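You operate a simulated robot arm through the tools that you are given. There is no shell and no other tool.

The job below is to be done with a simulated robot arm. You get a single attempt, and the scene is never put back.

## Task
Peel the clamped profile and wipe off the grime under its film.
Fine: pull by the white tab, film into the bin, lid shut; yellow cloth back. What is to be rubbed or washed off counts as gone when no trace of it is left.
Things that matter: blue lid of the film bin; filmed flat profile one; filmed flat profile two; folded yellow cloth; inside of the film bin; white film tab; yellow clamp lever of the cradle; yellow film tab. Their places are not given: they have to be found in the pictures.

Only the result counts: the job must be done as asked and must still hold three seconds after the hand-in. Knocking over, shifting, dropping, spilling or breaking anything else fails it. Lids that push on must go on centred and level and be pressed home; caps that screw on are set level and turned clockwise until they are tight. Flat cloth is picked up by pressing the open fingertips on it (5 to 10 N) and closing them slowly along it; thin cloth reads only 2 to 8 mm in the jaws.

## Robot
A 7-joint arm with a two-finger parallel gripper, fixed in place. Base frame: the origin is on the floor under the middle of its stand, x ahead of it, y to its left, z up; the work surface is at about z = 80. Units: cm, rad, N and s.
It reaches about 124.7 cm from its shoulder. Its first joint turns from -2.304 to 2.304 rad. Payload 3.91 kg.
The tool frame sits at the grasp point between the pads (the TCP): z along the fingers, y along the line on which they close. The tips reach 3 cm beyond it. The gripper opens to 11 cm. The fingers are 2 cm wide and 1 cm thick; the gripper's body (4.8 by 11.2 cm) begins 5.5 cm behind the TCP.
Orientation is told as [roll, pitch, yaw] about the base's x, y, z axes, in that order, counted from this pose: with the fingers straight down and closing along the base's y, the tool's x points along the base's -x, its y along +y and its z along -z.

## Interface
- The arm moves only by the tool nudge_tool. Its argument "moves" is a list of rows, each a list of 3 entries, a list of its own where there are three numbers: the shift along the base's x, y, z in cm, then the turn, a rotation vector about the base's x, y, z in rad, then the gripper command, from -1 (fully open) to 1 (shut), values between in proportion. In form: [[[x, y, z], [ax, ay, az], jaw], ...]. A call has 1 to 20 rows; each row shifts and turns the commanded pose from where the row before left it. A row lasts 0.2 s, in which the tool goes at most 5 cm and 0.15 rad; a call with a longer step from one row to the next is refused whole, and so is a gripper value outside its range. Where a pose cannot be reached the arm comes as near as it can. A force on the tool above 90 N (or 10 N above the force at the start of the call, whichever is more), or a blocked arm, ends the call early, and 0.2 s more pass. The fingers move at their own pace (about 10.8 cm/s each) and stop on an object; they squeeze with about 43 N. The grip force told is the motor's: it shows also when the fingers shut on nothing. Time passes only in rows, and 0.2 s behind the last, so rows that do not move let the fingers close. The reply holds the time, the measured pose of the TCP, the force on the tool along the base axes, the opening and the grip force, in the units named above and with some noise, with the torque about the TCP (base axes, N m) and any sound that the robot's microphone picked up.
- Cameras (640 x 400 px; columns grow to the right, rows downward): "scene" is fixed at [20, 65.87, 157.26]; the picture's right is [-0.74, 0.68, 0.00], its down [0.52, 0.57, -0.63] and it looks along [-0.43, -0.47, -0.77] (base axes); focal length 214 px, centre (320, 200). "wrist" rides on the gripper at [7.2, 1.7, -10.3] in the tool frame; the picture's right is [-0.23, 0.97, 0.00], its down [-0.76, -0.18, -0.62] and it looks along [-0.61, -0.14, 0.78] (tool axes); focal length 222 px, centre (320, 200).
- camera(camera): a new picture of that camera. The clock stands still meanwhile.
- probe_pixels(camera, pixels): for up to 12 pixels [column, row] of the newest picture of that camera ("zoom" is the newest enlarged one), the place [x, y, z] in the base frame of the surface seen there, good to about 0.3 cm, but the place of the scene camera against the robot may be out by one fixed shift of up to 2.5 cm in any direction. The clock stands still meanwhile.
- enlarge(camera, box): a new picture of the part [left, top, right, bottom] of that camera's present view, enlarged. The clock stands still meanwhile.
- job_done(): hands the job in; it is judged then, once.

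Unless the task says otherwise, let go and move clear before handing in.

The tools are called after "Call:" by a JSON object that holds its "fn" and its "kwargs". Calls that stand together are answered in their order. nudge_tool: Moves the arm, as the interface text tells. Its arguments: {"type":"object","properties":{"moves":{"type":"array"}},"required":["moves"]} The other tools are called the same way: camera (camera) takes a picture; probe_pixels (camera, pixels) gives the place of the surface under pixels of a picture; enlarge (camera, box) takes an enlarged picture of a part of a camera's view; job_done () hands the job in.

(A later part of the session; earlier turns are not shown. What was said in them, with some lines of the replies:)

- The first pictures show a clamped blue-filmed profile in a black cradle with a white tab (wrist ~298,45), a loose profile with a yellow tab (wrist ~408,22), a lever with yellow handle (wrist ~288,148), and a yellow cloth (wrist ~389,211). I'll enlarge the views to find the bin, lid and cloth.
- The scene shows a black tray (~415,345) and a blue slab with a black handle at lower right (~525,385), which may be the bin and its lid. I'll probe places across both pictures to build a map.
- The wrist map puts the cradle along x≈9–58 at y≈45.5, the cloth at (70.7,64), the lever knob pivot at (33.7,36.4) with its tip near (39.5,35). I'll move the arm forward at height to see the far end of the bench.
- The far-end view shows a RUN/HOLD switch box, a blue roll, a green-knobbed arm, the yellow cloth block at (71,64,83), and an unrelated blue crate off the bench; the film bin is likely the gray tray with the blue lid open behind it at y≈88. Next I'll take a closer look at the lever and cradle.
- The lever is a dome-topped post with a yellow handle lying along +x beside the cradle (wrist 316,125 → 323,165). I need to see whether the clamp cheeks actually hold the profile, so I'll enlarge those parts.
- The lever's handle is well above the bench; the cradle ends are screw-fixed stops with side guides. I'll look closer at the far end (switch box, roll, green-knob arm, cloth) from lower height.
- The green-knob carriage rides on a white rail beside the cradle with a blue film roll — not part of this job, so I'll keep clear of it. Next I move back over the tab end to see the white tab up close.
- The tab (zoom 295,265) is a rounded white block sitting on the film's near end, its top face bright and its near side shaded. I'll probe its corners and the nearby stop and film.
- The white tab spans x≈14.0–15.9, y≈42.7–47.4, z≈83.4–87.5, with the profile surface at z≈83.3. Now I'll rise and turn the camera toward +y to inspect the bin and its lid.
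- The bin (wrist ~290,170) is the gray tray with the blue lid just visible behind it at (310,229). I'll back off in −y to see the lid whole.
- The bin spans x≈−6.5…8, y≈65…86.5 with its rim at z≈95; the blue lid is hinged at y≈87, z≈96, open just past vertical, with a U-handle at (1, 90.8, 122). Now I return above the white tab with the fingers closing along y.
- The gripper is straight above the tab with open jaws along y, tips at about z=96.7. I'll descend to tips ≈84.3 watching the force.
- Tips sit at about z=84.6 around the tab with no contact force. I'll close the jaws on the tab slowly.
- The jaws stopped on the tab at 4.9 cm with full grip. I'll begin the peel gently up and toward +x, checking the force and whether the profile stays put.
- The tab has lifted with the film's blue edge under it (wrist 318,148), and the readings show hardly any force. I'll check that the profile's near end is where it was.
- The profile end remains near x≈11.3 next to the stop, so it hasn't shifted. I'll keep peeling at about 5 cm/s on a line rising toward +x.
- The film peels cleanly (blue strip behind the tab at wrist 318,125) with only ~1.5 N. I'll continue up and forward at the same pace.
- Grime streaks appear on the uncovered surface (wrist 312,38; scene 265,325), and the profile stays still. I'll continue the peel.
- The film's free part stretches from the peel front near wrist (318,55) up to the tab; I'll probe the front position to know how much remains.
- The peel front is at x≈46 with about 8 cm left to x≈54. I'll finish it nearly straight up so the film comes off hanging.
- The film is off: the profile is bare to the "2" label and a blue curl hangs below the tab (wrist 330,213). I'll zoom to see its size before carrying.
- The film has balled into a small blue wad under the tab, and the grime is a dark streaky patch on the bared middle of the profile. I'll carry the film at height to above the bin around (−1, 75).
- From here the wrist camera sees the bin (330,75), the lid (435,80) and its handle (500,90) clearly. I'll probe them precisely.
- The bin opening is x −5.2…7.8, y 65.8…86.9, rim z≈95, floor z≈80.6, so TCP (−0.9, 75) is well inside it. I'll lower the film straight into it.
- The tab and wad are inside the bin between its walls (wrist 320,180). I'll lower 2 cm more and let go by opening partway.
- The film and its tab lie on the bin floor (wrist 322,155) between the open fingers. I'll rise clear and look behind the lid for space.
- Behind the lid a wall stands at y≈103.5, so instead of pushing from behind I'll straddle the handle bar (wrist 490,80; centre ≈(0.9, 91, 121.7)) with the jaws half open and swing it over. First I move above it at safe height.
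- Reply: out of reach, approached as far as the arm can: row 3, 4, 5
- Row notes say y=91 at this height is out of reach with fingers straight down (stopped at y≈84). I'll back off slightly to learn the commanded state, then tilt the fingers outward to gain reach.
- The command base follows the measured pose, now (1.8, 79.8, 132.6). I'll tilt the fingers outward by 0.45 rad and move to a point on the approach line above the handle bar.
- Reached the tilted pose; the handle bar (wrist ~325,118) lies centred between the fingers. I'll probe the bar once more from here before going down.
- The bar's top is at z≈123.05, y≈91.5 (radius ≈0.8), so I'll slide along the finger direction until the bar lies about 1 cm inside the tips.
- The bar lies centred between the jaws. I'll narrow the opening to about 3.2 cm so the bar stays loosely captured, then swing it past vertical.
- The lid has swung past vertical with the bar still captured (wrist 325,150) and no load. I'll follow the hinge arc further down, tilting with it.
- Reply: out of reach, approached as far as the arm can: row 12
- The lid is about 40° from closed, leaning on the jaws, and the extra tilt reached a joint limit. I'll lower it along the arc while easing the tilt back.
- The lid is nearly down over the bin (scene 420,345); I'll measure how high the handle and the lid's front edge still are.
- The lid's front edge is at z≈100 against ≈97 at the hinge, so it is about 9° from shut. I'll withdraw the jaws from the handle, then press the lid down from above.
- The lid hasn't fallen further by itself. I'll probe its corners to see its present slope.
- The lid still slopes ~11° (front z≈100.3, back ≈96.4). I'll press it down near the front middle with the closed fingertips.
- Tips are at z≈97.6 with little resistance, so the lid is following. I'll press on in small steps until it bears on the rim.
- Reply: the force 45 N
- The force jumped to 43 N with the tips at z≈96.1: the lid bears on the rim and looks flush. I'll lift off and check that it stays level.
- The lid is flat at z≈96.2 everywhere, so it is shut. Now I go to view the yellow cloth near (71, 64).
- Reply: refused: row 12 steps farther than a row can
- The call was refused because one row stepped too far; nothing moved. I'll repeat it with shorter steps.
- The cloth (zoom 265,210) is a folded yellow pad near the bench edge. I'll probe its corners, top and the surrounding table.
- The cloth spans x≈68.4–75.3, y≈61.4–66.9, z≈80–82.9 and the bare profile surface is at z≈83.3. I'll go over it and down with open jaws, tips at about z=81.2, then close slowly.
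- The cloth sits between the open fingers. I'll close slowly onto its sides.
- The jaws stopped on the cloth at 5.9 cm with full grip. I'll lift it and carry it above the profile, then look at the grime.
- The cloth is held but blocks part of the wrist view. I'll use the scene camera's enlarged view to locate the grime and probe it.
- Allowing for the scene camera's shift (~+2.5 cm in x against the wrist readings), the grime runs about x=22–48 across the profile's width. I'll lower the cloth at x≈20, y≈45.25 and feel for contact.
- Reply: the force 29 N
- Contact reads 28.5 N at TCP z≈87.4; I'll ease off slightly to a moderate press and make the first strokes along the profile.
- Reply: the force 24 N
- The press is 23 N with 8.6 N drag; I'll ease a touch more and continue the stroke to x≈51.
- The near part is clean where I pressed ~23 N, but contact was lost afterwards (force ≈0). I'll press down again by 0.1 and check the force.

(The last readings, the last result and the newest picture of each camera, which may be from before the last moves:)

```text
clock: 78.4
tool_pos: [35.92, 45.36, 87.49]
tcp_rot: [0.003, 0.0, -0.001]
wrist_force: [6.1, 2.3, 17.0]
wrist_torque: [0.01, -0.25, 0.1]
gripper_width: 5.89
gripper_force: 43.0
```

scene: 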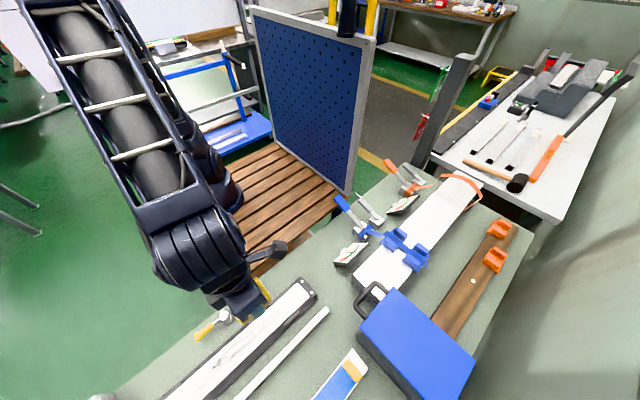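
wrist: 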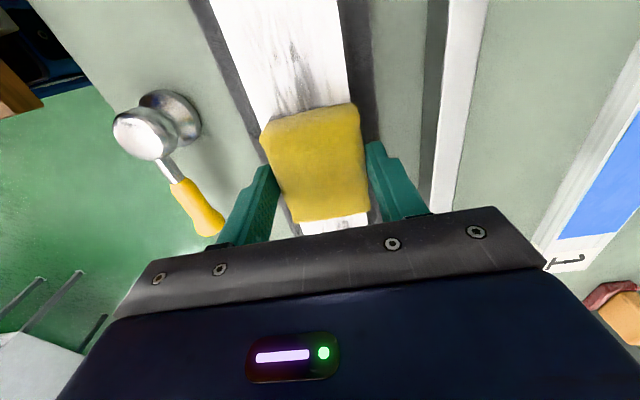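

Now 17 N of press. I'll stroke back to the near end and then forward again.

Call:
{"fn": "nudge_tool", "kwargs": {"moves": [[[-1.2, 0, 0], [0, 0, 0], 1], [[-1.2, 0, 0], [0, 0, 0], 1], [[-1.2, 0, 0], [0, 0, 0], 1], [[-1.2, 0, 0], [0, 0, 0], 1], [[-1.2, 0, 0], [0, 0, 0], 1], [[-1.2, 0, 0], [0, 0, 0], 1], [[-1.2, 0, 0], [0, 0, 0], 1], [[-1.2, 0, 0], [0, 0, 0], 1], [[-1.2, 0, 0], [0, 0, 0], 1], [[-1.2, 0, 0], [0, 0, 0], 1], [[-1.2, 0, 0], [0, 0, 0], 1], [[-1.2, 0, 0], [0, 0, 0], 1], [[-1.2, 0, 0], [0, 0, 0], 1], [[-1.2, 0, 0], [0, 0, 0], 1]]}}

Call:
{"fn": "enlarge", "kwargs": {"camera": "scene", "box": [150, 270, 330, 400]}}

```text
clock: 81.4
tool_pos: [18.86, 45.37, 87.33]
tcp_rot: [0.001, 0.0, -0.001]
wrist_force: [1.8, -0.4, 9.0]
wrist_torque: [0.02, 0.07, 0.05]
gripper_width: 5.92
gripper_force: 42.7
```

```text
3.08 times, centred on (240, 335) of scene
```

zoom: 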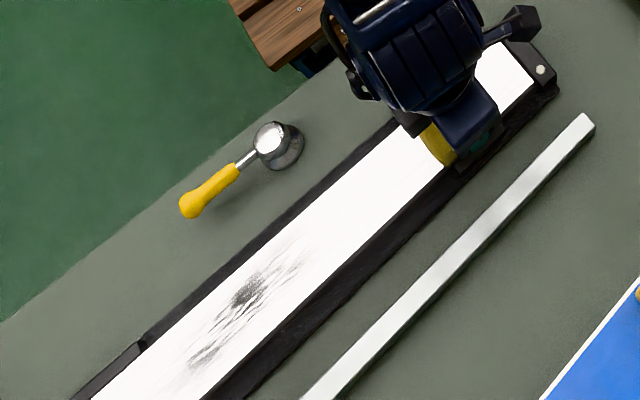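

The near half is now clean (scene zoom 400,180) and the dark patch remains at zoom 250,290. I'll stroke forward through to the far end with steady press.

Call:
{"fn": "nudge_tool", "kwargs": {"moves": [[[1.5, 0, 0], [0, 0, 0], 1], [[1.5, 0, 0], [0, 0, 0], 1], [[1.5, 0, 0], [0, 0, 0], 1], [[1.5, 0, 0], [0, 0, 0], 1], [[1.5, 0, 0], [0, 0, 0], 1], [[1.5, 0, 0], [0, 0, 0], 1], [[1.5, 0, 0], [0, 0, 0], 1], [[1.5, 0, 0], [0, 0, 0], 1], [[1.5, 0, 0], [0, 0, 0], 1], [[1.5, 0, 0], [0, 0, 0], 1], [[1.5, 0, 0], [0, 0, 0], 1], [[1.5, 0, 0], [0, 0, 0], 1]]}}

```text
clock: 84.0
tool_pos: [36.96, 45.22, 87.48]
tcp_rot: [0.0, 0.002, 0.0]
wrist_force: [-0.9, 0.2, -1.2]
wrist_torque: [0.02, -0.05, 0.0]
gripper_width: 5.9
gripper_force: 42.9
```

Contact is lost again at x≈37 in the forward stroke. I'll press 0.12 lower and go on in shorter calls, watching the force.

Call:
{"fn": "nudge_tool", "kwargs": {"moves": [[[0, 0, -0.12], [0, 0, 0], 1], [[1.2, 0, 0], [0, 0, 0], 1], [[1.2, 0, 0], [0, 0, 0], 1], [[1.2, 0, 0], [0, 0, 0], 1]]}}

```text
clock: 85.0
tool_pos: [40.64, 45.37, 87.37]
tcp_rot: [0.004, 0.0, -0.001]
wrist_force: [-12.9, 1.9, 31.9]
wrist_torque: [-0.07, 0.57, -0.04]
gripper_width: 5.86
gripper_force: 42.7
```

Now 32 N; I'll ease by 0.04 and carry on to x≈51.

Call:
{"fn": "nudge_tool", "kwargs": {"moves": [[[1.2, 0, 0.04], [0, 0, 0], 1], [[1.2, 0, 0], [0, 0, 0], 1], [[1.2, 0, 0], [0, 0, 0], 1], [[1.2, 0, 0], [0, 0, 0], 1], [[1.2, 0, 0], [0, 0, 0], 1]]}}

```text
clock: 86.2
tool_pos: [46.44, 45.3, 87.32]
tcp_rot: [-0.001, 0.0, 0.0]
wrist_force: [-13.5, 0.8, 34.3]
wrist_torque: [0.0, 0.34, -0.06]
gripper_width: 5.88
gripper_force: 42.7
```

Call:
{"fn": "nudge_tool", "kwargs": {"moves": [[[1.2, 0, 0.05], [0, 0, 0], 1], [[1.2, 0, 0], [0, 0, 0], 1], [[1.2, 0, 0], [0, 0, 0], 1], [[0.8, 0, 0], [0, 0, 0], 1]]}}

Call:
{"fn": "camera", "kwargs": {"camera": "wrist"}}

Call:
{"fn": "enlarge", "kwargs": {"camera": "scene", "box": [150, 270, 330, 400]}}

```text
clock: 87.2
tool_pos: [50.95, 45.35, 87.3]
tcp_rot: [0.001, 0.0, 0.001]
wrist_force: [-10.2, 1.2, 23.2]
wrist_torque: [0.13, 0.16, -0.04]
gripper_width: 5.89
gripper_force: 43.2
```

```text
taken
```

wrist: 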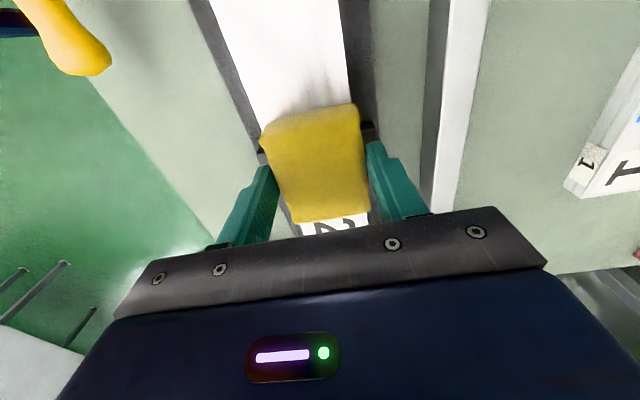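

```text
3.08 times, centred on (240, 335) of scene
```

zoom: 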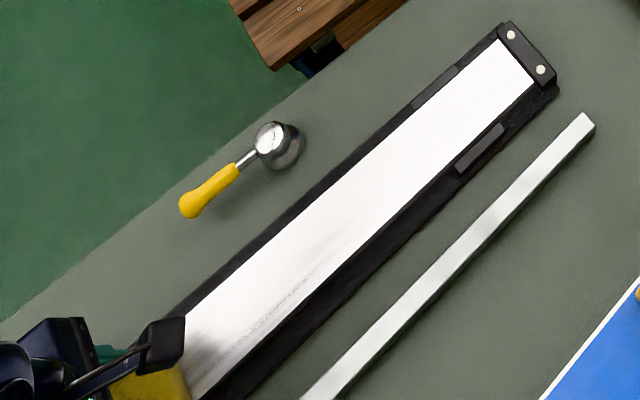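

Most grime is gone; a faint streak remains toward the +y edge (scene zoom 270,322). I'll stroke back with the cloth shifted +0.6 cm in y.

Call:
{"fn": "nudge_tool", "kwargs": {"moves": [[[0, 0.6, 0], [0, 0, 0], 1], [[-1.2, 0, 0], [0, 0, 0], 1], [[-1.2, 0, 0], [0, 0, 0], 1], [[-1.2, 0, 0], [0, 0, 0], 1], [[-1.2, 0, 0], [0, 0, 0], 1], [[-1.2, 0, 0], [0, 0, 0], 1], [[-1.2, 0, 0], [0, 0, 0], 1]]}}

```text
clock: 88.8
tool_pos: [43.63, 45.9, 87.37]
tcp_rot: [0.001, -0.001, 0.002]
wrist_force: [1.8, -0.1, 6.1]
wrist_torque: [0.01, -0.16, 0.07]
gripper_width: 5.87
gripper_force: 43.4
```

Press has dropped to 6 N, so I'll lower by 0.05 and continue back over the streak.

Call:
{"fn": "nudge_tool", "kwargs": {"moves": [[[-1.2, 0, -0.06], [0, 0, 0], 1], [[-1.2, 0, 0], [0, 0, 0], 1], [[-1.2, 0, 0], [0, 0, 0], 1], [[-1.2, 0, 0], [0, 0, 0], 1], [[-1.2, 0, 0], [0, 0, 0], 1], [[-1.2, 0, 0], [0, 0, 0], 1]]}}

```text
clock: 90.2
tool_pos: [36.5, 45.72, 87.3]
tcp_rot: [0.001, -0.001, -0.002]
wrist_force: [7.5, -0.1, 24.4]
wrist_torque: [-0.1, -0.41, 0.07]
gripper_width: 5.91
gripper_force: 43.0
```

Call:
{"fn": "nudge_tool", "kwargs": {"moves": [[[-1.2, 0.1, 0], [0, 0, 0], 1], [[-1.2, 0, 0], [0, 0, 0], 1], [[-1.2, 0, 0], [0, 0, 0], 1], [[-1.2, 0, 0], [0, 0, 0], 1], [[-1.2, 0, 0], [0, 0, 0], 1], [[-1.2, 0, 0], [0, 0, 0], 1], [[-1.2, 0, 0], [0, 0, 0], 1], [[-1.2, 0, 0], [0, 0, 0], 1], [[-1.2, 0, 0], [0, 0, 0], 1], [[-1.2, 0, 0], [0, 0, 0], 1], [[-1.2, 0, 0], [0, 0, 0], 1], [[-1.2, 0, 0], [0, 0, 0], 1]]}}

Call:
{"fn": "enlarge", "kwargs": {"camera": "scene", "box": [150, 270, 330, 400]}}

Call:
{"fn": "enlarge", "kwargs": {"camera": "scene", "box": [160, 320, 260, 400]}}

```text
clock: 92.8
tool_pos: [22.16, 46.08, 87.24]
tcp_rot: [0.0, 0.0, -0.001]
wrist_force: [2.6, -0.2, 10.8]
wrist_torque: [0.03, -0.01, 0.04]
gripper_width: 5.87
gripper_force: 42.7
```

```text
3.08 times, centred on (240, 335) of scene
```

zoom: 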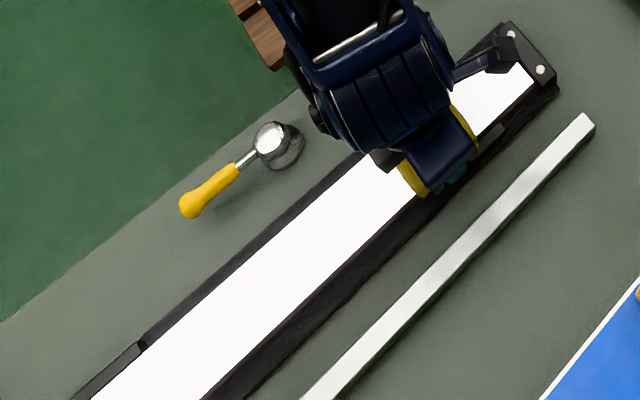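

```text
5.00 times, centred on (210, 360) of scene
```

zoom: 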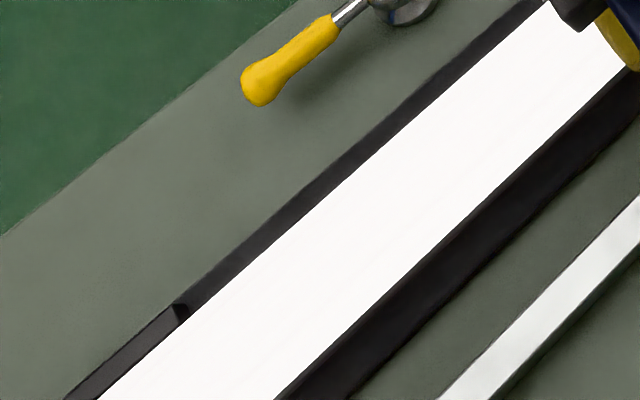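

The surface now looks white in the scene view. For certainty I'll do one more pass with the cloth shifted to the −y side, pressing a little more on the forward stroke.

Call:
{"fn": "nudge_tool", "kwargs": {"moves": [[[-1.2, 0, 0], [0, 0, 0], 1], [[-1.2, 0, 0], [0, 0, 0], 1], [[-1.0, -0.7, 0], [0, 0, 0], 1], [[0, -0.7, -0.06], [0, 0, 0], 1], [[1.2, 0, 0], [0, 0, 0], 1], [[1.2, 0, 0], [0, 0, 0], 1], [[1.2, 0, 0], [0, 0, 0], 1]]}}

```text
clock: 94.4
tool_pos: [22.35, 44.45, 87.26]
tcp_rot: [0.001, 0.0, -0.001]
wrist_force: [-7.3, 0.7, 19.1]
wrist_torque: [0.01, 0.28, -0.03]
gripper_width: 5.86
gripper_force: 43.0
```

Call:
{"fn": "nudge_tool", "kwargs": {"moves": [[[1.2, 0, 0], [0, 0, 0], 1], [[1.2, 0, 0], [0, 0, 0], 1], [[1.2, 0, 0], [0, 0, 0], 1], [[1.2, 0, 0], [0, 0, 0], 1], [[1.2, 0, 0], [0, 0, 0], 1], [[1.2, 0, 0], [0, 0, 0], 1]]}}

```text
clock: 95.8
tool_pos: [29.59, 44.6, 87.3]
tcp_rot: [0.0, 0.001, 0.0]
wrist_force: [-6.8, 0.2, 19.9]
wrist_torque: [0.04, 0.22, -0.03]
gripper_width: 5.89
gripper_force: 43.2
```

Call:
{"fn": "nudge_tool", "kwargs": {"moves": [[[1.2, 0, 0], [0, 0, 0], 1], [[1.2, 0, 0], [0, 0, 0], 1], [[1.2, 0, 0], [0, 0, 0], 1], [[1.2, 0, 0], [0, 0, 0], 1], [[1.2, 0, 0], [0, 0, 0], 1], [[1.2, 0, 0], [0, 0, 0], 1], [[1.2, 0, 0], [0, 0, 0], 1], [[1.2, 0, 0], [0, 0, 0], 1]]}}

```text
clock: 97.6
tool_pos: [39.1, 44.55, 87.29]
tcp_rot: [0.0, 0.0, 0.001]
wrist_force: [-5.3, -0.3, 15.1]
wrist_torque: [-0.07, 0.27, -0.03]
gripper_width: 5.86
gripper_force: 42.9
```

Call:
{"fn": "nudge_tool", "kwargs": {"moves": [[[1.2, 0, 0], [0, 0, 0], 1], [[1.2, 0, 0], [0, 0, 0], 1], [[1.2, 0, 0], [0, 0, 0], 1], [[1.2, 0, 0], [0, 0, 0], 1], [[1.2, 0, 0], [0, 0, 0], 1], [[1.2, 0, 0], [0, 0, 0], 1], [[1.2, 0, 0], [0, 0, 0], 1], [[1.2, 0, 0], [0, 0, 0], 1], [[1.2, 0, 0], [0, 0, 0], 1], [[1.0, 0, 0], [0, 0, 0], 1]]}}

Call:
{"fn": "camera", "kwargs": {"camera": "wrist"}}

Call:
{"fn": "enlarge", "kwargs": {"camera": "scene", "box": [160, 320, 260, 400]}}

```text
clock: 99.8
tool_pos: [50.91, 44.6, 87.12]
tcp_rot: [0.0, 0.0, 0.0]
wrist_force: [-3.0, 0.0, 9.4]
wrist_torque: [0.02, 0.08, 0.0]
gripper_width: 5.89
gripper_force: 43.1
```

```text
taken
```

wrist: 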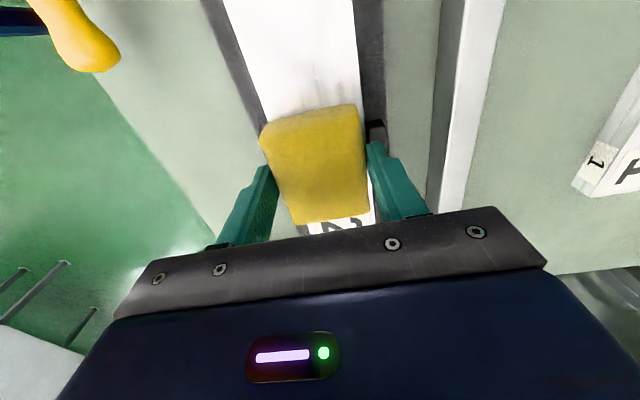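

```text
5.00 times, centred on (210, 360) of scene
```

zoom: 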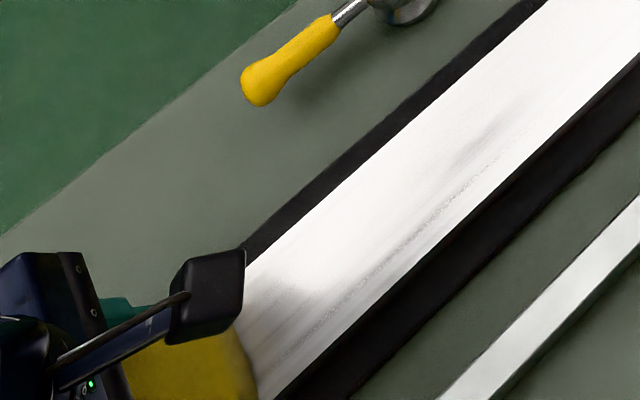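

The surface shows reflections of the gripper plus a thin grainy line (scene zoom 440,215), which may be metal texture or residue. I'll lift and inspect with the wrist camera from above.

Call:
{"fn": "nudge_tool", "kwargs": {"moves": [[[0, 0, 1.5], [0, 0, 0], 1], [[0, 0.4, 4], [0, 0, 0], 1], [[0, 0.4, 4.5], [0, 0, 0], 1], [[1, 0, 4.5], [0, 0, 0], 1], [[1, 0, 4.5], [0, 0, 0], 1], [[0, 0, 3], [0, 0, 0], 1], [[0, 0, 0], [0, 0, 0], 1]]}}

Call:
{"fn": "camera", "kwargs": {"camera": "wrist"}}

Call:
{"fn": "enlarge", "kwargs": {"camera": "wrist", "box": [240, 0, 380, 110]}}

Call:
{"fn": "enlarge", "kwargs": {"camera": "scene", "box": [160, 320, 260, 400]}}

```text
clock: 101.4
tool_pos: [52.94, 45.41, 109.21]
tcp_rot: [0.001, 0.0, 0.0]
wrist_force: [0.9, -0.4, 0.0]
wrist_torque: [0.01, 0.02, 0.02]
gripper_width: 5.88
gripper_force: 42.6
```

```text
taken
```

wrist: 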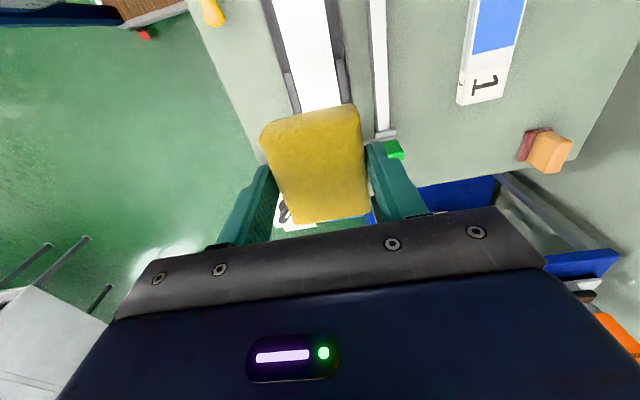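

```text
3.64 times, centred on (310, 55) of wrist
```

zoom: 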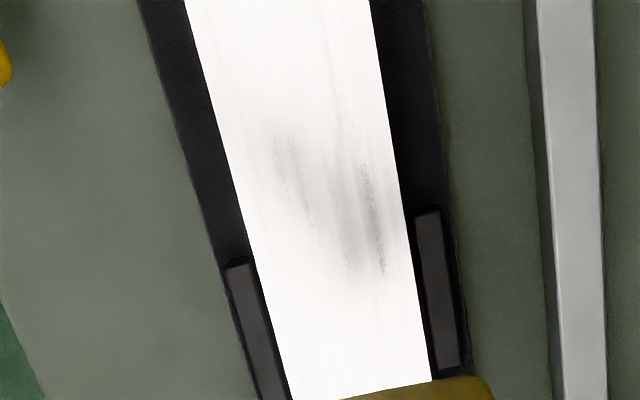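

```text
5.00 times, centred on (210, 360) of scene
```

zoom: 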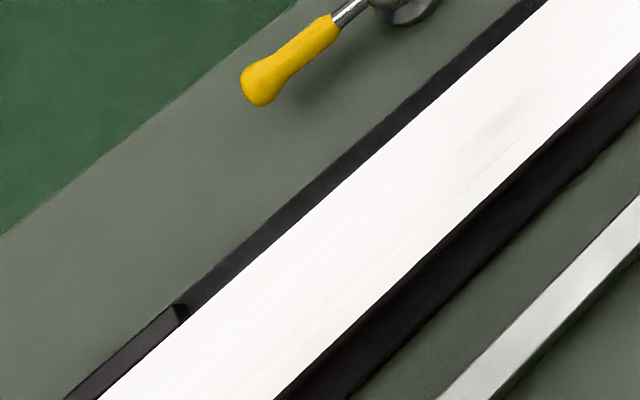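

Faint smudges show at zoom (290,170) and (375,225); they could be reflections. I'll note where they lie, then shift the camera and compare.

Call:
{"fn": "probe_pixels", "kwargs": {"camera": "wrist", "pixels": [[304, 47], [322, 60], [325, 70], [320, 40]]}}

Call:
{"fn": "nudge_tool", "kwargs": {"moves": [[[2.5, 0, 1], [0, 0, 0], 1], [[2.5, 0, 1], [0, 0, 0], 1], [[2.5, 0, 1], [0, 0, 0], 1], [[0, 0, 0], [0, 0, 0], 1]]}}

Call:
{"fn": "camera", "kwargs": {"camera": "wrist"}}

Call:
{"fn": "enlarge", "kwargs": {"camera": "wrist", "box": [240, 0, 380, 110]}}

```text
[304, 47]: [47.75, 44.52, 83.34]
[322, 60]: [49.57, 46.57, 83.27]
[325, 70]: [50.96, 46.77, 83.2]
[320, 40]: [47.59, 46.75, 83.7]
```

```text
clock: 102.4
tool_pos: [60.46, 45.36, 112.3]
tcp_rot: [0.0, 0.001, 0.0]
wrist_force: [0.5, 0.0, -0.5]
wrist_torque: [0.01, 0.0, -0.03]
gripper_width: 5.9
gripper_force: 43.2
```

```text
taken
```

wrist: 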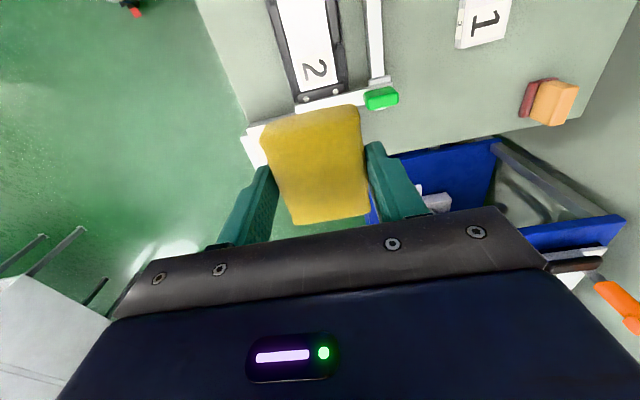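

```text
3.64 times, centred on (310, 55) of wrist
```

zoom: 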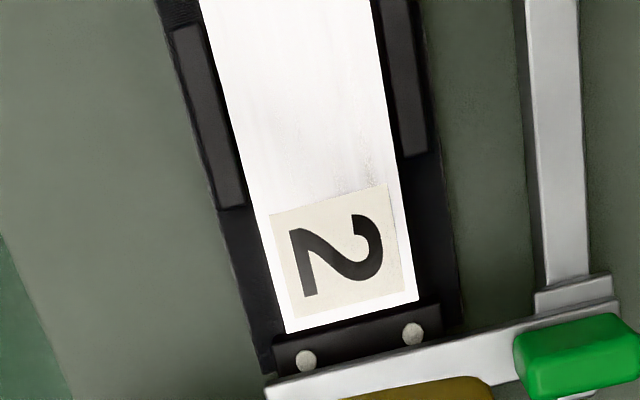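

The smudges moved with the camera, so those are reflections in the metal. I'll check the middle and near sections the same way.

Call:
{"fn": "nudge_tool", "kwargs": {"moves": [[[-4, 0, 0], [0, 0, 0], 1], [[-4, 0, 0], [0, 0, 0], 1], [[-4, 0, 0], [0, 0, 0], 1], [[-4, 0, 0], [0, 0, 0], 1], [[0, 0, 0], [0, 0, 0], 1]]}}

Call:
{"fn": "enlarge", "kwargs": {"camera": "wrist", "box": [240, 0, 380, 110]}}

Call:
{"fn": "nudge_tool", "kwargs": {"moves": [[[-4, 0, 0], [0, 0, 0], 1], [[-3, 0, 0], [0, 0, 0], 1], [[0, 0, 0], [0, 0, 0], 1]]}}

Call:
{"fn": "enlarge", "kwargs": {"camera": "wrist", "box": [240, 0, 380, 110]}}

Call:
{"fn": "nudge_tool", "kwargs": {"moves": [[[-4, 0, 0], [0, 0, 0], 1], [[-3, 0, 0], [0, 0, 0], 1], [[0, 0, 0], [0, 0, 0], 1]]}}

Call:
{"fn": "enlarge", "kwargs": {"camera": "wrist", "box": [240, 0, 380, 110]}}

```text
clock: 103.6
tool_pos: [44.48, 45.44, 112.24]
tcp_rot: [-0.001, 0.0, 0.001]
wrist_force: [-0.2, -0.2, -0.9]
wrist_torque: [0.0, 0.0, 0.02]
gripper_width: 5.87
gripper_force: 42.9
```

```text
3.64 times, centred on (310, 55) of wrist
```

zoom: 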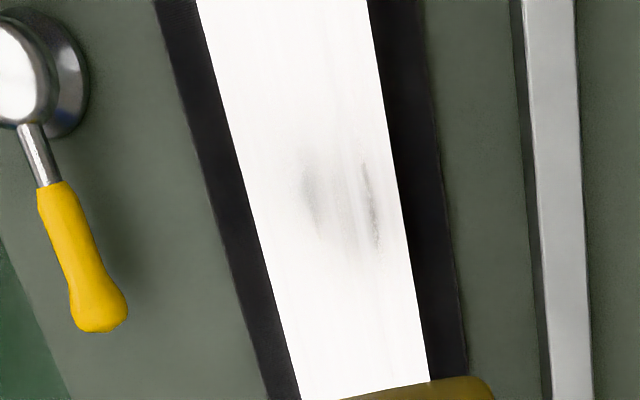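

```text
clock: 104.4
tool_pos: [37.32, 45.35, 112.26]
tcp_rot: [0.0, 0.0, -0.002]
wrist_force: [0.0, -0.7, -0.9]
wrist_torque: [0.0, 0.0, 0.03]
gripper_width: 5.89
gripper_force: 42.2
```

```text
3.64 times, centred on (310, 55) of wrist
```

zoom: 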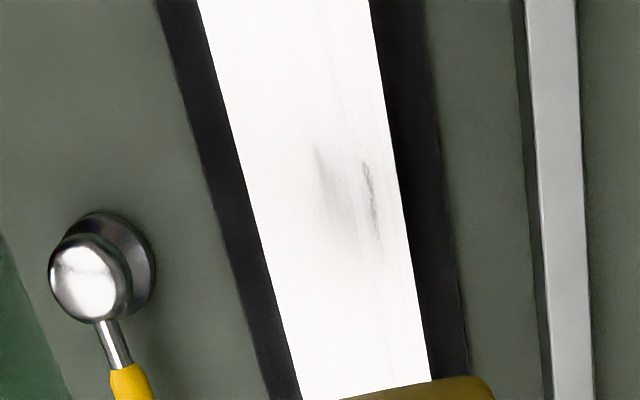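

```text
clock: 105.2
tool_pos: [30.28, 45.42, 112.05]
tcp_rot: [0.0, 0.0, 0.002]
wrist_force: [-0.8, 0.2, -0.4]
wrist_torque: [-0.01, 0.0, 0.03]
gripper_width: 5.87
gripper_force: 43.3
```

```text
3.64 times, centred on (310, 55) of wrist
```

zoom: 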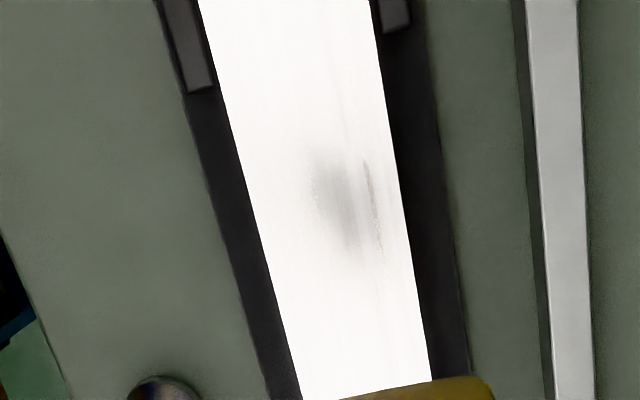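

The smudge stays fixed in the image as the camera moves, confirming a reflection; the metal itself looks clean. For safety I'll make one more full double pass with firm press.

Call:
{"fn": "nudge_tool", "kwargs": {"moves": [[[-4, 0, -2.5], [0, 0, 0], 1], [[-4, 0, -2.5], [0, 0, 0], 1], [[-3, 0, -4], [0, 0, 0], 1], [[0, 0, -4.5], [0, 0, 0], 1], [[0, 0, -4.5], [0, 0, 0], 1], [[0, 0, -4], [0, 0, 0], 1], [[0, 0, -2], [0, 0, 0], 1], [[0, 0, -0.5], [0, 0, 0], 1], [[0, 0, 0], [0, 0, 0], 1]]}}

```text
clock: 107.2
tool_pos: [19.46, 45.42, 87.67]
tcp_rot: [-0.001, -0.001, 0.0]
wrist_force: [0.7, -0.2, -1.3]
wrist_torque: [-0.01, 0.04, 0.0]
gripper_width: 5.86
gripper_force: 42.9
```

Call:
{"fn": "nudge_tool", "kwargs": {"moves": [[[0, -0.1, -0.2], [0, 0, 0], 1], [[0, 0, -0.15], [0, 0, 0], 1], [[0, 0, 0], [0, 0, 0], 1]]}}

```text
clock: 108.0
tool_pos: [19.4, 45.29, 87.3]
tcp_rot: [0.001, 0.0, 0.0]
wrist_force: [0.3, -0.3, -1.0]
wrist_torque: [0.01, 0.0, 0.02]
gripper_width: 5.88
gripper_force: 43.2
```

Call:
{"fn": "nudge_tool", "kwargs": {"moves": [[[0, 0, -0.1], [0, 0, 0], 1], [[0, 0, -0.1], [0, 0, 0], 1], [[0, 0, 0], [0, 0, 0], 1]]}}

```text
clock: 108.8
tool_pos: [19.42, 45.4, 87.24]
tcp_rot: [0.002, 0.0, -0.001]
wrist_force: [-0.9, -2.9, 20.4]
wrist_torque: [-0.27, -0.37, 0.0]
gripper_width: 5.89
gripper_force: 42.4
```

The cloth presses at 20 N at z≈87.2. I'll run the forward pass along the centre line.

Call:
{"fn": "nudge_tool", "kwargs": {"moves": [[[1.2, -0.1, -0.03], [0, 0, 0], 1], [[1.2, 0, 0], [0, 0, 0], 1], [[1.2, 0, 0], [0, 0, 0], 1], [[1.2, 0, 0], [0, 0, 0], 1], [[1.2, 0, 0], [0, 0, 0], 1], [[1.2, 0, 0], [0, 0, 0], 1], [[1.2, 0, 0], [0, 0, 0], 1], [[1.2, 0, 0], [0, 0, 0], 1]]}}

```text
clock: 110.6
tool_pos: [28.94, 45.23, 87.26]
tcp_rot: [0.001, 0.001, -0.001]
wrist_force: [-18.4, 1.4, 45.8]
wrist_torque: [-0.09, 0.39, -0.13]
gripper_width: 5.89
gripper_force: 43.4
```

Press has risen to 46 N, so I'll ease up 0.1 and continue.

Call:
{"fn": "nudge_tool", "kwargs": {"moves": [[[1.2, 0, 0.1], [0, 0, 0], 1], [[1.2, 0, 0], [0, 0, 0], 1], [[1.2, 0, 0], [0, 0, 0], 1], [[1.2, 0, 0], [0, 0, 0], 1], [[1.2, 0, 0], [0, 0, 0], 1], [[1.2, 0, 0], [0, 0, 0], 1]]}}

```text
clock: 112.0
tool_pos: [36.38, 45.18, 87.27]
tcp_rot: [0.0, 0.0, -0.001]
wrist_force: [-0.3, -0.9, 2.6]
wrist_torque: [-0.01, -0.03, 0.02]
gripper_width: 5.89
gripper_force: 43.0
```

Call:
{"fn": "nudge_tool", "kwargs": {"moves": [[[0, 0, -0.08], [0, 0, 0], 1], [[1.2, 0, 0], [0, 0, 0], 1], [[1.2, 0, 0], [0, 0, 0], 1], [[1.2, 0, 0], [0, 0, 0], 1], [[1.2, 0, 0], [0, 0, 0], 1], [[1.2, 0, 0], [0, 0, 0], 1]]}}

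```text
clock: 113.4
tool_pos: [42.24, 45.33, 87.07]
tcp_rot: [-0.001, -0.001, -0.001]
wrist_force: [-6.4, -0.4, 17.3]
wrist_torque: [-0.02, 0.25, -0.05]
gripper_width: 5.85
gripper_force: 43.0
```

Call:
{"fn": "nudge_tool", "kwargs": {"moves": [[[1.2, 0, -0.02], [0, 0, 0], 1], [[1.2, 0, 0], [0, 0, 0], 1], [[1.2, 0, 0], [0, 0, 0], 1], [[1.2, 0, 0], [0, 0, 0], 1], [[1.2, 0, 0], [0, 0, 0], 1], [[1.2, 0, 0], [0, 0, 0], 1], [[1.2, 0, 0], [0, 0, 0], 1]]}}

```text
clock: 115.0
tool_pos: [50.69, 45.2, 87.14]
tcp_rot: [0.0, -0.001, 0.0]
wrist_force: [-10.2, 0.7, 26.7]
wrist_torque: [0.05, 0.21, -0.13]
gripper_width: 5.87
gripper_force: 42.7
```

Good, 27 N at the far end. Now the return pass with a small +y offset to cover that edge.

Call:
{"fn": "nudge_tool", "kwargs": {"moves": [[[-1.2, 0.4, 0], [0, 0, 0], 1], [[-1.2, 0, 0], [0, 0, 0], 1], [[-1.2, 0, 0], [0, 0, 0], 1], [[-1.2, 0, 0], [0, 0, 0], 1], [[-1.2, 0, 0], [0, 0, 0], 1], [[-1.2, 0, 0], [0, 0, 0], 1], [[-1.2, 0, 0], [0, 0, 0], 1], [[-1.2, 0, 0], [0, 0, 0], 1]]}}

```text
clock: 116.8
tool_pos: [41.07, 45.74, 87.15]
tcp_rot: [0.001, 0.0, 0.002]
wrist_force: [7.7, 0.2, 23.6]
wrist_torque: [-0.06, -0.3, 0.09]
gripper_width: 5.87
gripper_force: 42.9
```

Call:
{"fn": "nudge_tool", "kwargs": {"moves": [[[-1.2, 0, 0], [0, 0, 0], 1], [[-1.2, 0, 0], [0, 0, 0], 1], [[-1.2, 0, 0], [0, 0, 0], 1], [[-1.2, 0, 0], [0, 0, 0], 1], [[-1.2, 0, 0], [0, 0, 0], 1], [[-1.2, 0, 0], [0, 0, 0], 1], [[-1.2, 0, 0], [0, 0, 0], 1], [[-1.2, 0, 0], [0, 0, 0], 1], [[-1.2, 0, 0], [0, 0, 0], 1], [[-1.2, 0, 0], [0, 0, 0], 1]]}}

```text
clock: 119.0
tool_pos: [28.93, 45.75, 87.13]
tcp_rot: [0.0, -0.001, 0.0]
wrist_force: [7.6, -0.1, 24.4]
wrist_torque: [-0.1, -0.25, 0.04]
gripper_width: 5.89
gripper_force: 42.5
```

Call:
{"fn": "nudge_tool", "kwargs": {"moves": [[[-1.2, 0, 0], [0, 0, 0], 1], [[-1.2, 0, 0], [0, 0, 0], 1], [[-1.2, 0, 0], [0, 0, 0], 1], [[-1.2, 0, 0], [0, 0, 0], 1], [[-1.2, 0, 0], [0, 0, 0], 1], [[-1.2, 0, 0], [0, 0, 0], 1], [[-1.2, 0, 0], [0, 0, 0], 1], [[-1.0, 0, 0], [0, 0, 0], 1], [[0, 0, 2], [0, 0, 0], 1], [[0, 0, 4], [0, 0, 0], 1], [[0, 0, 4.5], [0, 0, 0], 1], [[0, 0, 4.5], [0, 0, 0], 1], [[0, 0, 4.5], [0, 0, 0], 1], [[0, 0, 4.5], [0, 0, 0], 1]]}}

Call:
{"fn": "camera", "kwargs": {"camera": "wrist"}}

Call:
{"fn": "enlarge", "kwargs": {"camera": "scene", "box": [150, 270, 330, 400]}}

Call:
{"fn": "enlarge", "kwargs": {"camera": "wrist", "box": [260, 90, 380, 235]}}

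```text
clock: 122.0
tool_pos: [19.61, 45.59, 111.12]
tcp_rot: [-0.003, 0.001, -0.001]
wrist_force: [-0.3, 0.1, -1.0]
wrist_torque: [-0.03, -0.03, -0.02]
gripper_width: 5.89
gripper_force: 43.6
```

```text
taken
```

wrist: 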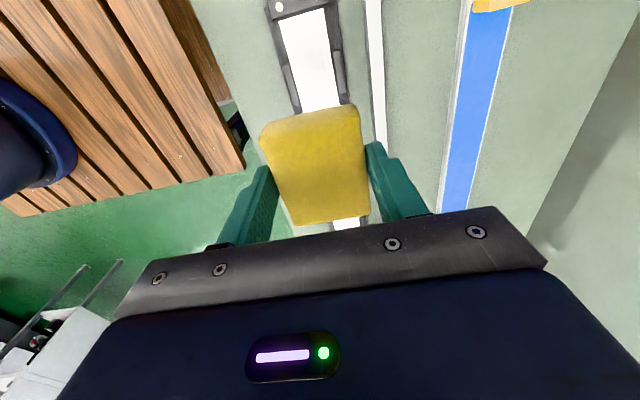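

```text
3.08 times, centred on (240, 335) of scene
```

zoom: 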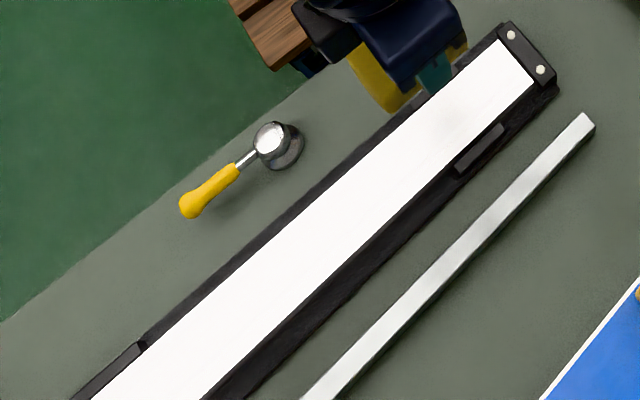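

```text
2.76 times, centred on (320, 162) of wrist
```

zoom: 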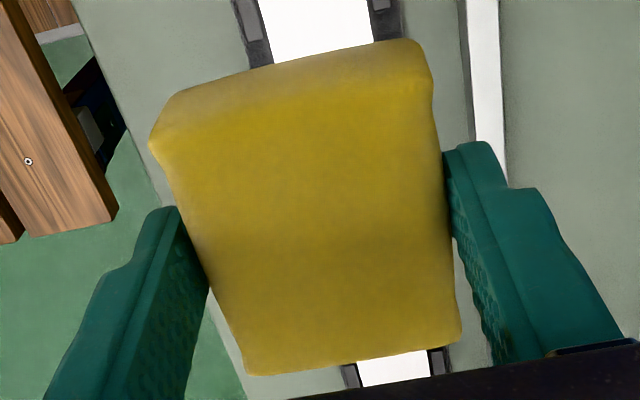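

The whole profile reads uniformly white with no streaks. Now I'll carry the cloth back over its original spot (71.75, 64.15).

Call:
{"fn": "nudge_tool", "kwargs": {"moves": [[[3.48, 1.24, 0], [0, 0, 0], 1], [[3.48, 1.24, 0], [0, 0, 0], 1], [[3.48, 1.24, 0], [0, 0, 0], 1], [[3.48, 1.24, 0], [0, 0, 0], 1], [[3.48, 1.24, 0], [0, 0, 0], 1], [[3.48, 1.24, 0], [0, 0, 0], 1], [[3.48, 1.24, 0], [0, 0, 0], 1], [[3.48, 1.24, 0], [0, 0, 0], 1], [[3.48, 1.24, 0], [0, 0, 0], 1], [[3.48, 1.24, 0], [0, 0, 0], 1], [[3.48, 1.24, 0], [0, 0, 0], 1], [[3.48, 1.24, 0], [0, 0, 0], 1], [[3.48, 1.24, 0], [0, 0, 0], 1], [[3.48, 1.24, 0], [0, 0, 0], 1], [[3.42, 1.2, 0], [0, 0, 0], 1], [[0, 0, -4], [0, 0, 0], 1], [[0, 0, -4], [0, 0, 0], 1], [[0, 0, 0], [0, 0, 0], 1]]}}

Call:
{"fn": "camera", "kwargs": {"camera": "wrist"}}

```text
clock: 125.8
tool_pos: [71.7, 64.28, 103.15]
tcp_rot: [0.0, -0.002, 0.0]
wrist_force: [-0.5, 0.4, -0.2]
wrist_torque: [-0.03, 0.03, -0.01]
gripper_width: 5.87
gripper_force: 42.7
```

```text
taken
```

wrist: 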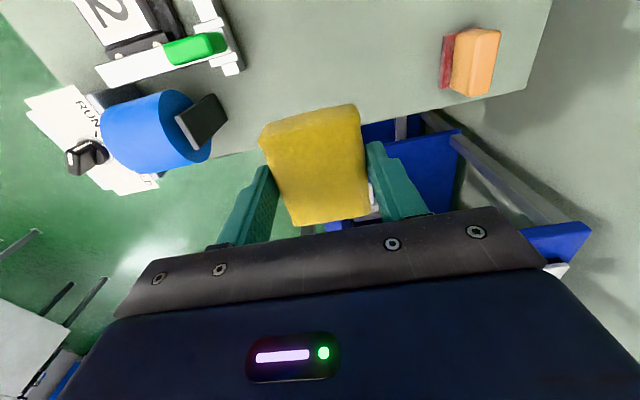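

I'm above the cloth's original spot at z≈103. I'll lower it to just above the bench, then feel for contact.

Call:
{"fn": "nudge_tool", "kwargs": {"moves": [[[0.05, -0.1, -4], [0, 0, 0], 1], [[0, 0, -4], [0, 0, 0], 1], [[0, 0, -4], [0, 0, 0], 1], [[0, 0, -3.5], [0, 0, 0], 1], [[0, 0, -2], [0, 0, 0], 1], [[0, 0, -1], [0, 0, 0], 1], [[0, 0, -0.3], [0, 0, 0], 1], [[0, 0, 0], [0, 0, 0], 1]]}}

```text
clock: 127.6
tool_pos: [71.87, 64.04, 84.35]
tcp_rot: [0.0, 0.001, 0.0]
wrist_force: [-0.8, -0.5, -0.5]
wrist_torque: [-0.02, -0.01, 0.01]
gripper_width: 5.87
gripper_force: 43.4
```

Call:
{"fn": "nudge_tool", "kwargs": {"moves": [[[0, 0, -0.2], [0, 0, 0], 1], [[0, 0, -0.1], [0, 0, 0], 1], [[0, 0, -0.1], [0, 0, 0], 1], [[0, 0, 0], [0, 0, 0], 1]]}}

```text
clock: 128.6
tool_pos: [71.81, 64.06, 83.96]
tcp_rot: [0.0, 0.0, -0.002]
wrist_force: [-0.7, 0.1, -0.1]
wrist_torque: [-0.03, 0.01, 0.0]
gripper_width: 5.87
gripper_force: 43.2
```

Call:
{"fn": "nudge_tool", "kwargs": {"moves": [[[0, 0, -0.1], [0, 0, 0], 1], [[0, 0, -0.07], [0, 0, 0], 1], [[0, 0, 0], [0, 0, 0], 1]]}}

```text
clock: 129.4
tool_pos: [71.73, 64.05, 83.75]
tcp_rot: [0.002, 0.0, 0.001]
wrist_force: [-2.6, -2.5, 10.9]
wrist_torque: [-0.15, 0.27, -0.01]
gripper_width: 5.89
gripper_force: 43.1
```

Contact with the bench at 11 N. I'll open the jaws slowly and lift straight up.

Call:
{"fn": "nudge_tool", "kwargs": {"moves": [[[0, 0, 0], [0, 0, 0], -0.15], [[0, 0, 0], [0, 0, 0], -0.4], [[0, 0, 0], [0, 0, 0], -0.7], [[0, 0, 0], [0, 0, 0], -1], [[0, 0, 0], [0, 0, 0], -1], [[0, 0, 2], [0, 0, 0], -1], [[0, 0, 3.5], [0, 0, 0], -1], [[0, 0, 4.5], [0, 0, 0], -1], [[-2, 0, 4], [0, 0, 0], -1], [[-3, 0.5, 3.5], [0, 0, 0], -1], [[-4, 0.8, 2], [0, 0, 0], -1]]}}

Call:
{"fn": "camera", "kwargs": {"camera": "wrist"}}

Call:
{"fn": "enlarge", "kwargs": {"camera": "wrist", "box": [260, 80, 420, 210]}}

```text
clock: 131.8
tool_pos: [62.86, 65.36, 103.26]
tcp_rot: [0.002, 0.001, -0.001]
wrist_force: [0.3, -1.0, -0.6]
wrist_torque: [-0.01, 0.0, -0.01]
gripper_width: 11.01
gripper_force: 0.2
```

```text
taken
```

wrist: 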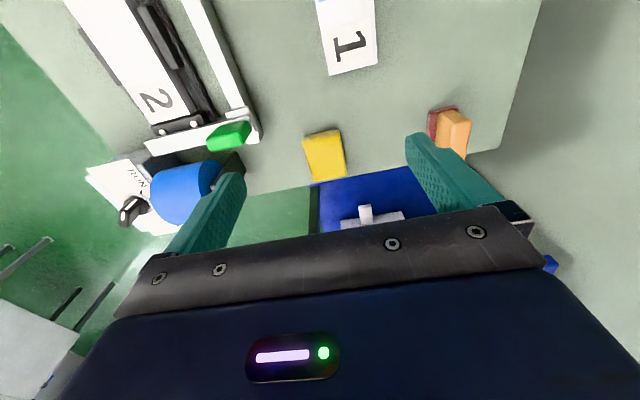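

```text
3.08 times, centred on (340, 145) of wrist
```

zoom: 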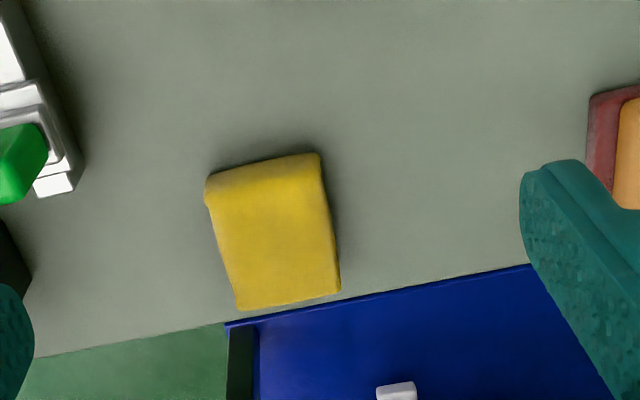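

The cloth is back flat on the bench (zoom 275,230). I'll probe its place, then inspect the profile once more with the free gripper.

Call:
{"fn": "probe_pixels", "kwargs": {"camera": "zoom", "pixels": [[212, 200], [315, 178], [335, 285], [242, 302], [275, 240], [265, 165]]}}

Call:
{"fn": "nudge_tool", "kwargs": {"moves": [[[-3, -3.5, 1], [0, 0, 0], -1], [[-3, -3.5, 1], [0, 0, 0], -1], [[-3, -3.5, 1], [0, 0, 0], -1], [[-3, -3.5, 1], [0, 0, 0], -1], [[-3, -3.5, 0], [0, 0, 0], -1], [[-3, -2, 0], [0, 0, 0], -1], [[-4, 0, 0], [0, 0, 0], -1], [[-3, 0, 0], [0, 0, 0], -1], [[0, 0, 0], [0, 0, 0], -1]]}}

Call:
{"fn": "camera", "kwargs": {"camera": "wrist"}}

Call:
{"fn": "enlarge", "kwargs": {"camera": "wrist", "box": [250, 0, 420, 215]}}

```text
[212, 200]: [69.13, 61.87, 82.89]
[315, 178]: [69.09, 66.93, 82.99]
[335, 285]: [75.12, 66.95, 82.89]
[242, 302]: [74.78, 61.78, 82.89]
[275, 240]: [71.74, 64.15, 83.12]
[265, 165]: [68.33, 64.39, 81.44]
```

```text
clock: 133.8
tool_pos: [37.81, 45.86, 107.22]
tcp_rot: [-0.002, -0.001, 0.0]
wrist_force: [0.5, 0.0, -0.1]
wrist_torque: [0.04, 0.04, 0.02]
gripper_width: 11.01
gripper_force: 0.0
```

```text
taken
```

wrist: 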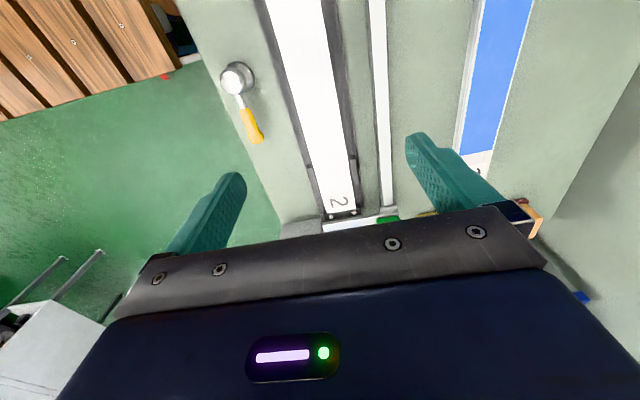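

```text
1.86 times, centred on (335, 108) of wrist
```

zoom: 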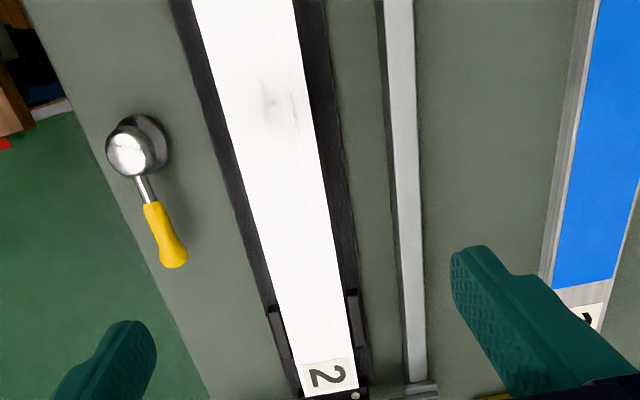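

The cloth sits at its original place (centre ≈71.8, 64.3) and the profile looks clean apart from the camera's own reflection. I'll zoom closely into each section for any leftover trace.

Call:
{"fn": "enlarge", "kwargs": {"camera": "wrist", "box": [280, 70, 365, 150]}}

Call:
{"fn": "enlarge", "kwargs": {"camera": "wrist", "box": [290, 140, 365, 215]}}

Call:
{"fn": "nudge_tool", "kwargs": {"moves": [[[-4, 0, 0], [0, 0, 0], -1], [[-4, 0, 0], [0, 0, 0], -1], [[-4, 0, 0], [0, 0, 0], -1], [[-4, 0, 0], [0, 0, 0], -1], [[0, 0, 0], [0, 0, 0], -1]]}}

Call:
{"fn": "camera", "kwargs": {"camera": "wrist"}}

Call:
{"fn": "enlarge", "kwargs": {"camera": "wrist", "box": [270, 60, 360, 150]}}

Call:
{"fn": "enlarge", "kwargs": {"camera": "wrist", "box": [280, 130, 370, 220]}}

```text
5.00 times, centred on (322, 110) of wrist
```

zoom: 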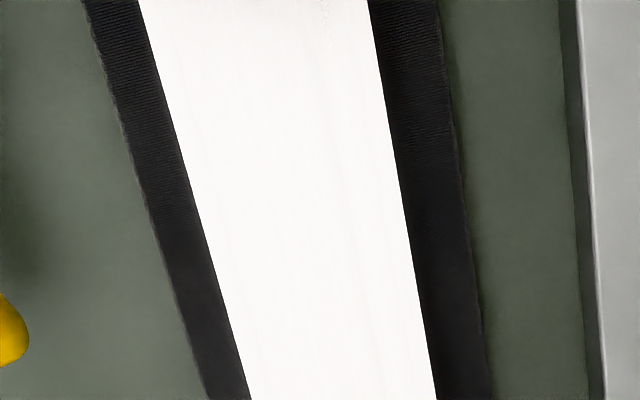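

```text
5.33 times, centred on (328, 178) of wrist
```

zoom: 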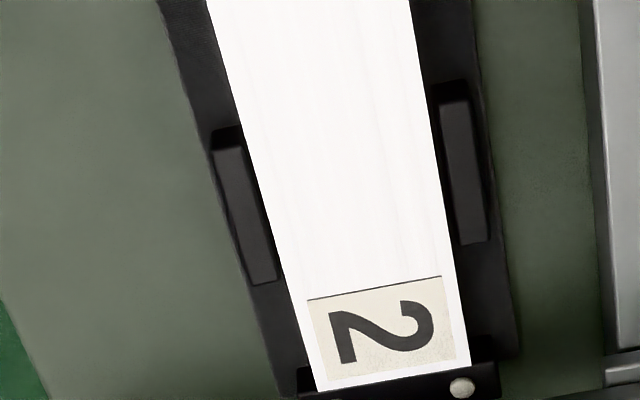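

```text
clock: 135.0
tool_pos: [21.73, 45.77, 107.19]
tcp_rot: [0.0, 0.0, 0.0]
wrist_force: [0.4, -0.4, -0.6]
wrist_torque: [0.01, 0.0, 0.01]
gripper_width: 10.99
gripper_force: 0.1
```

```text
taken
```

wrist: 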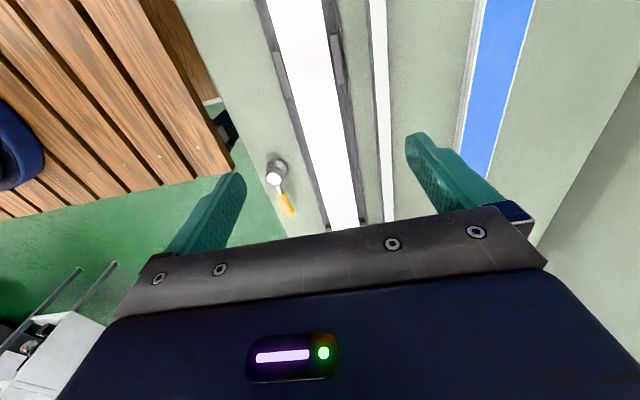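

```text
4.44 times, centred on (315, 105) of wrist
```

zoom: 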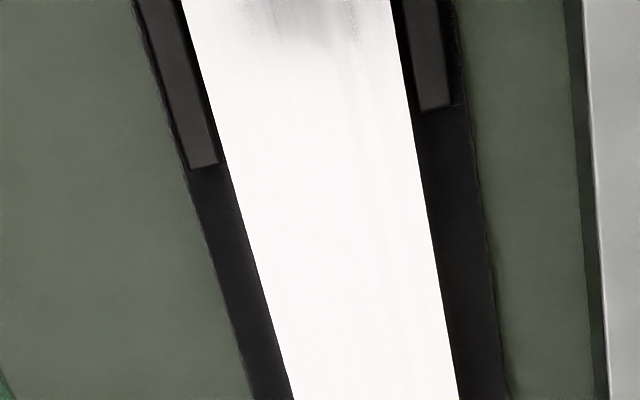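

```text
4.44 times, centred on (325, 175) of wrist
```

zoom: 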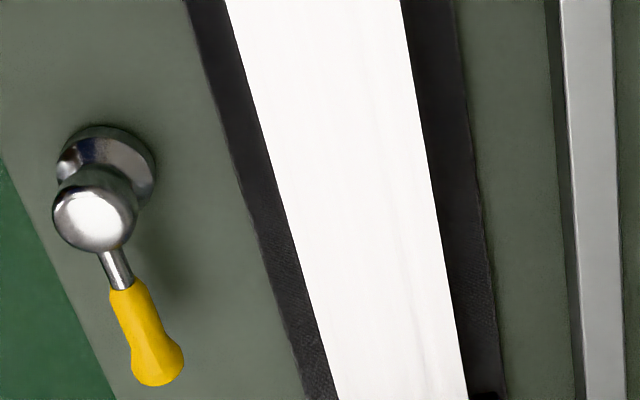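

All sections are clean and the lever is untouched. I'll raise the arm clear and take a last look at the bin lid and the whole bench.

Call:
{"fn": "nudge_tool", "kwargs": {"moves": [[[-1, 1, 4.5], [0, 0, 0], -1], [[-1, 1, 4.5], [0, 0, 0], -1], [[-1, 1, 4.5], [0, 0, 0], -1], [[-1, 0.5, 4.5], [0, 0, 0], -1], [[0, 0, 4.5], [0, 0, 0], -1], [[0, 0, 4.5], [0, 0, 0], -1], [[0, 0, 0], [0, 0, 0], -1]]}}

Call:
{"fn": "camera", "kwargs": {"camera": "scene"}}

Call:
{"fn": "camera", "kwargs": {"camera": "wrist"}}

Call:
{"fn": "enlarge", "kwargs": {"camera": "scene", "box": [320, 250, 490, 400]}}

```text
clock: 136.6
tool_pos: [17.85, 49.25, 134.23]
tcp_rot: [0.0, -0.001, 0.001]
wrist_force: [-0.1, -0.5, 0.7]
wrist_torque: [-0.02, 0.0, 0.01]
gripper_width: 11.03
gripper_force: 0.1
```

```text
taken
```

scene: 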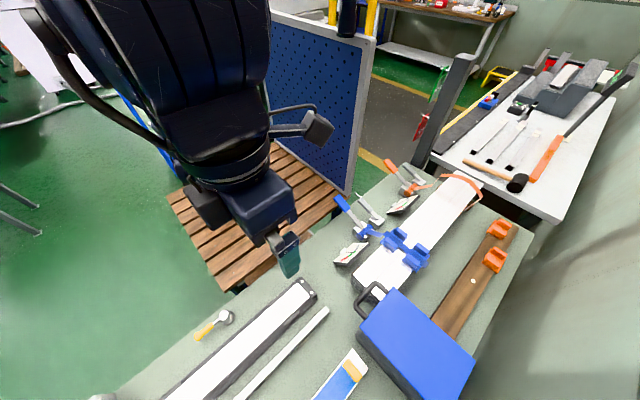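

```text
taken
```

wrist: 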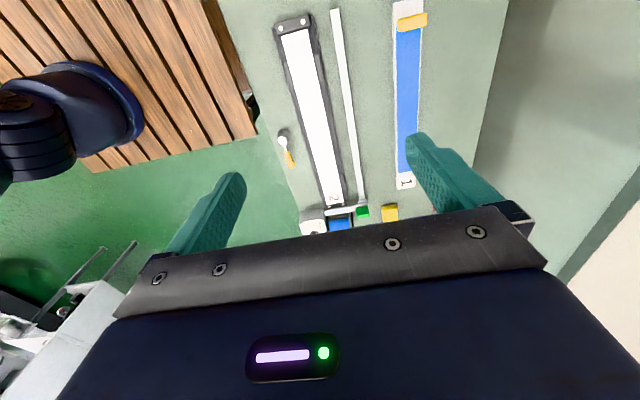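

```text
2.67 times, centred on (405, 325) of scene
```

zoom: 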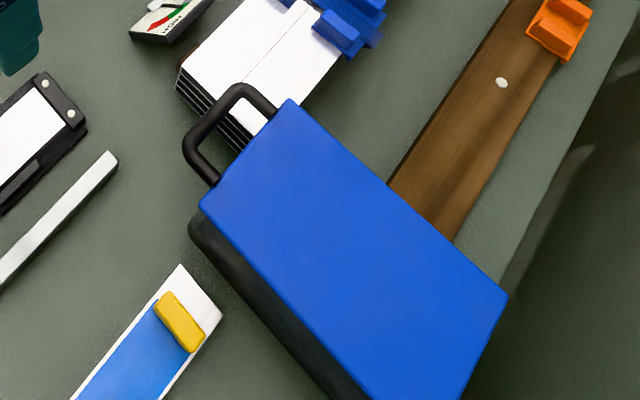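

The bin lid is flat and shut (scene 415,345) with the film inside. The clamped profile is bare and clean (wrist 315,115), the cloth is back (wrist 390,212), and nothing else has moved. The gripper is open and clear, so I'm handing the job in.

Call:
{"fn": "job_done", "kwargs": {}}

```text
The job is handed in.
```

The clamped profile (number 2) is peeled and wiped, and the job is handed in. I don't have the verdict on it yet.

- **Film:** I pulled it off by the white tab, and the profile stayed in place. The film and its tab are in the film bin.
- **Bin lid:** The blue lid is shut. It measured level at about z = 96.2 all over after I pressed it home.
- **Grime:** I wiped the bared surface with the yellow cloth in several overlapping passes. Close-up views of the whole length showed no trace. The faint marks that remained moved with the camera, so I took them for reflections.
- **Cloth:** It is flat on the bench, within a few millimetres of where it started.

I didn't touch the yellow clamp lever or the profile with the yellow tab. The gripper is open and clear of the bench.
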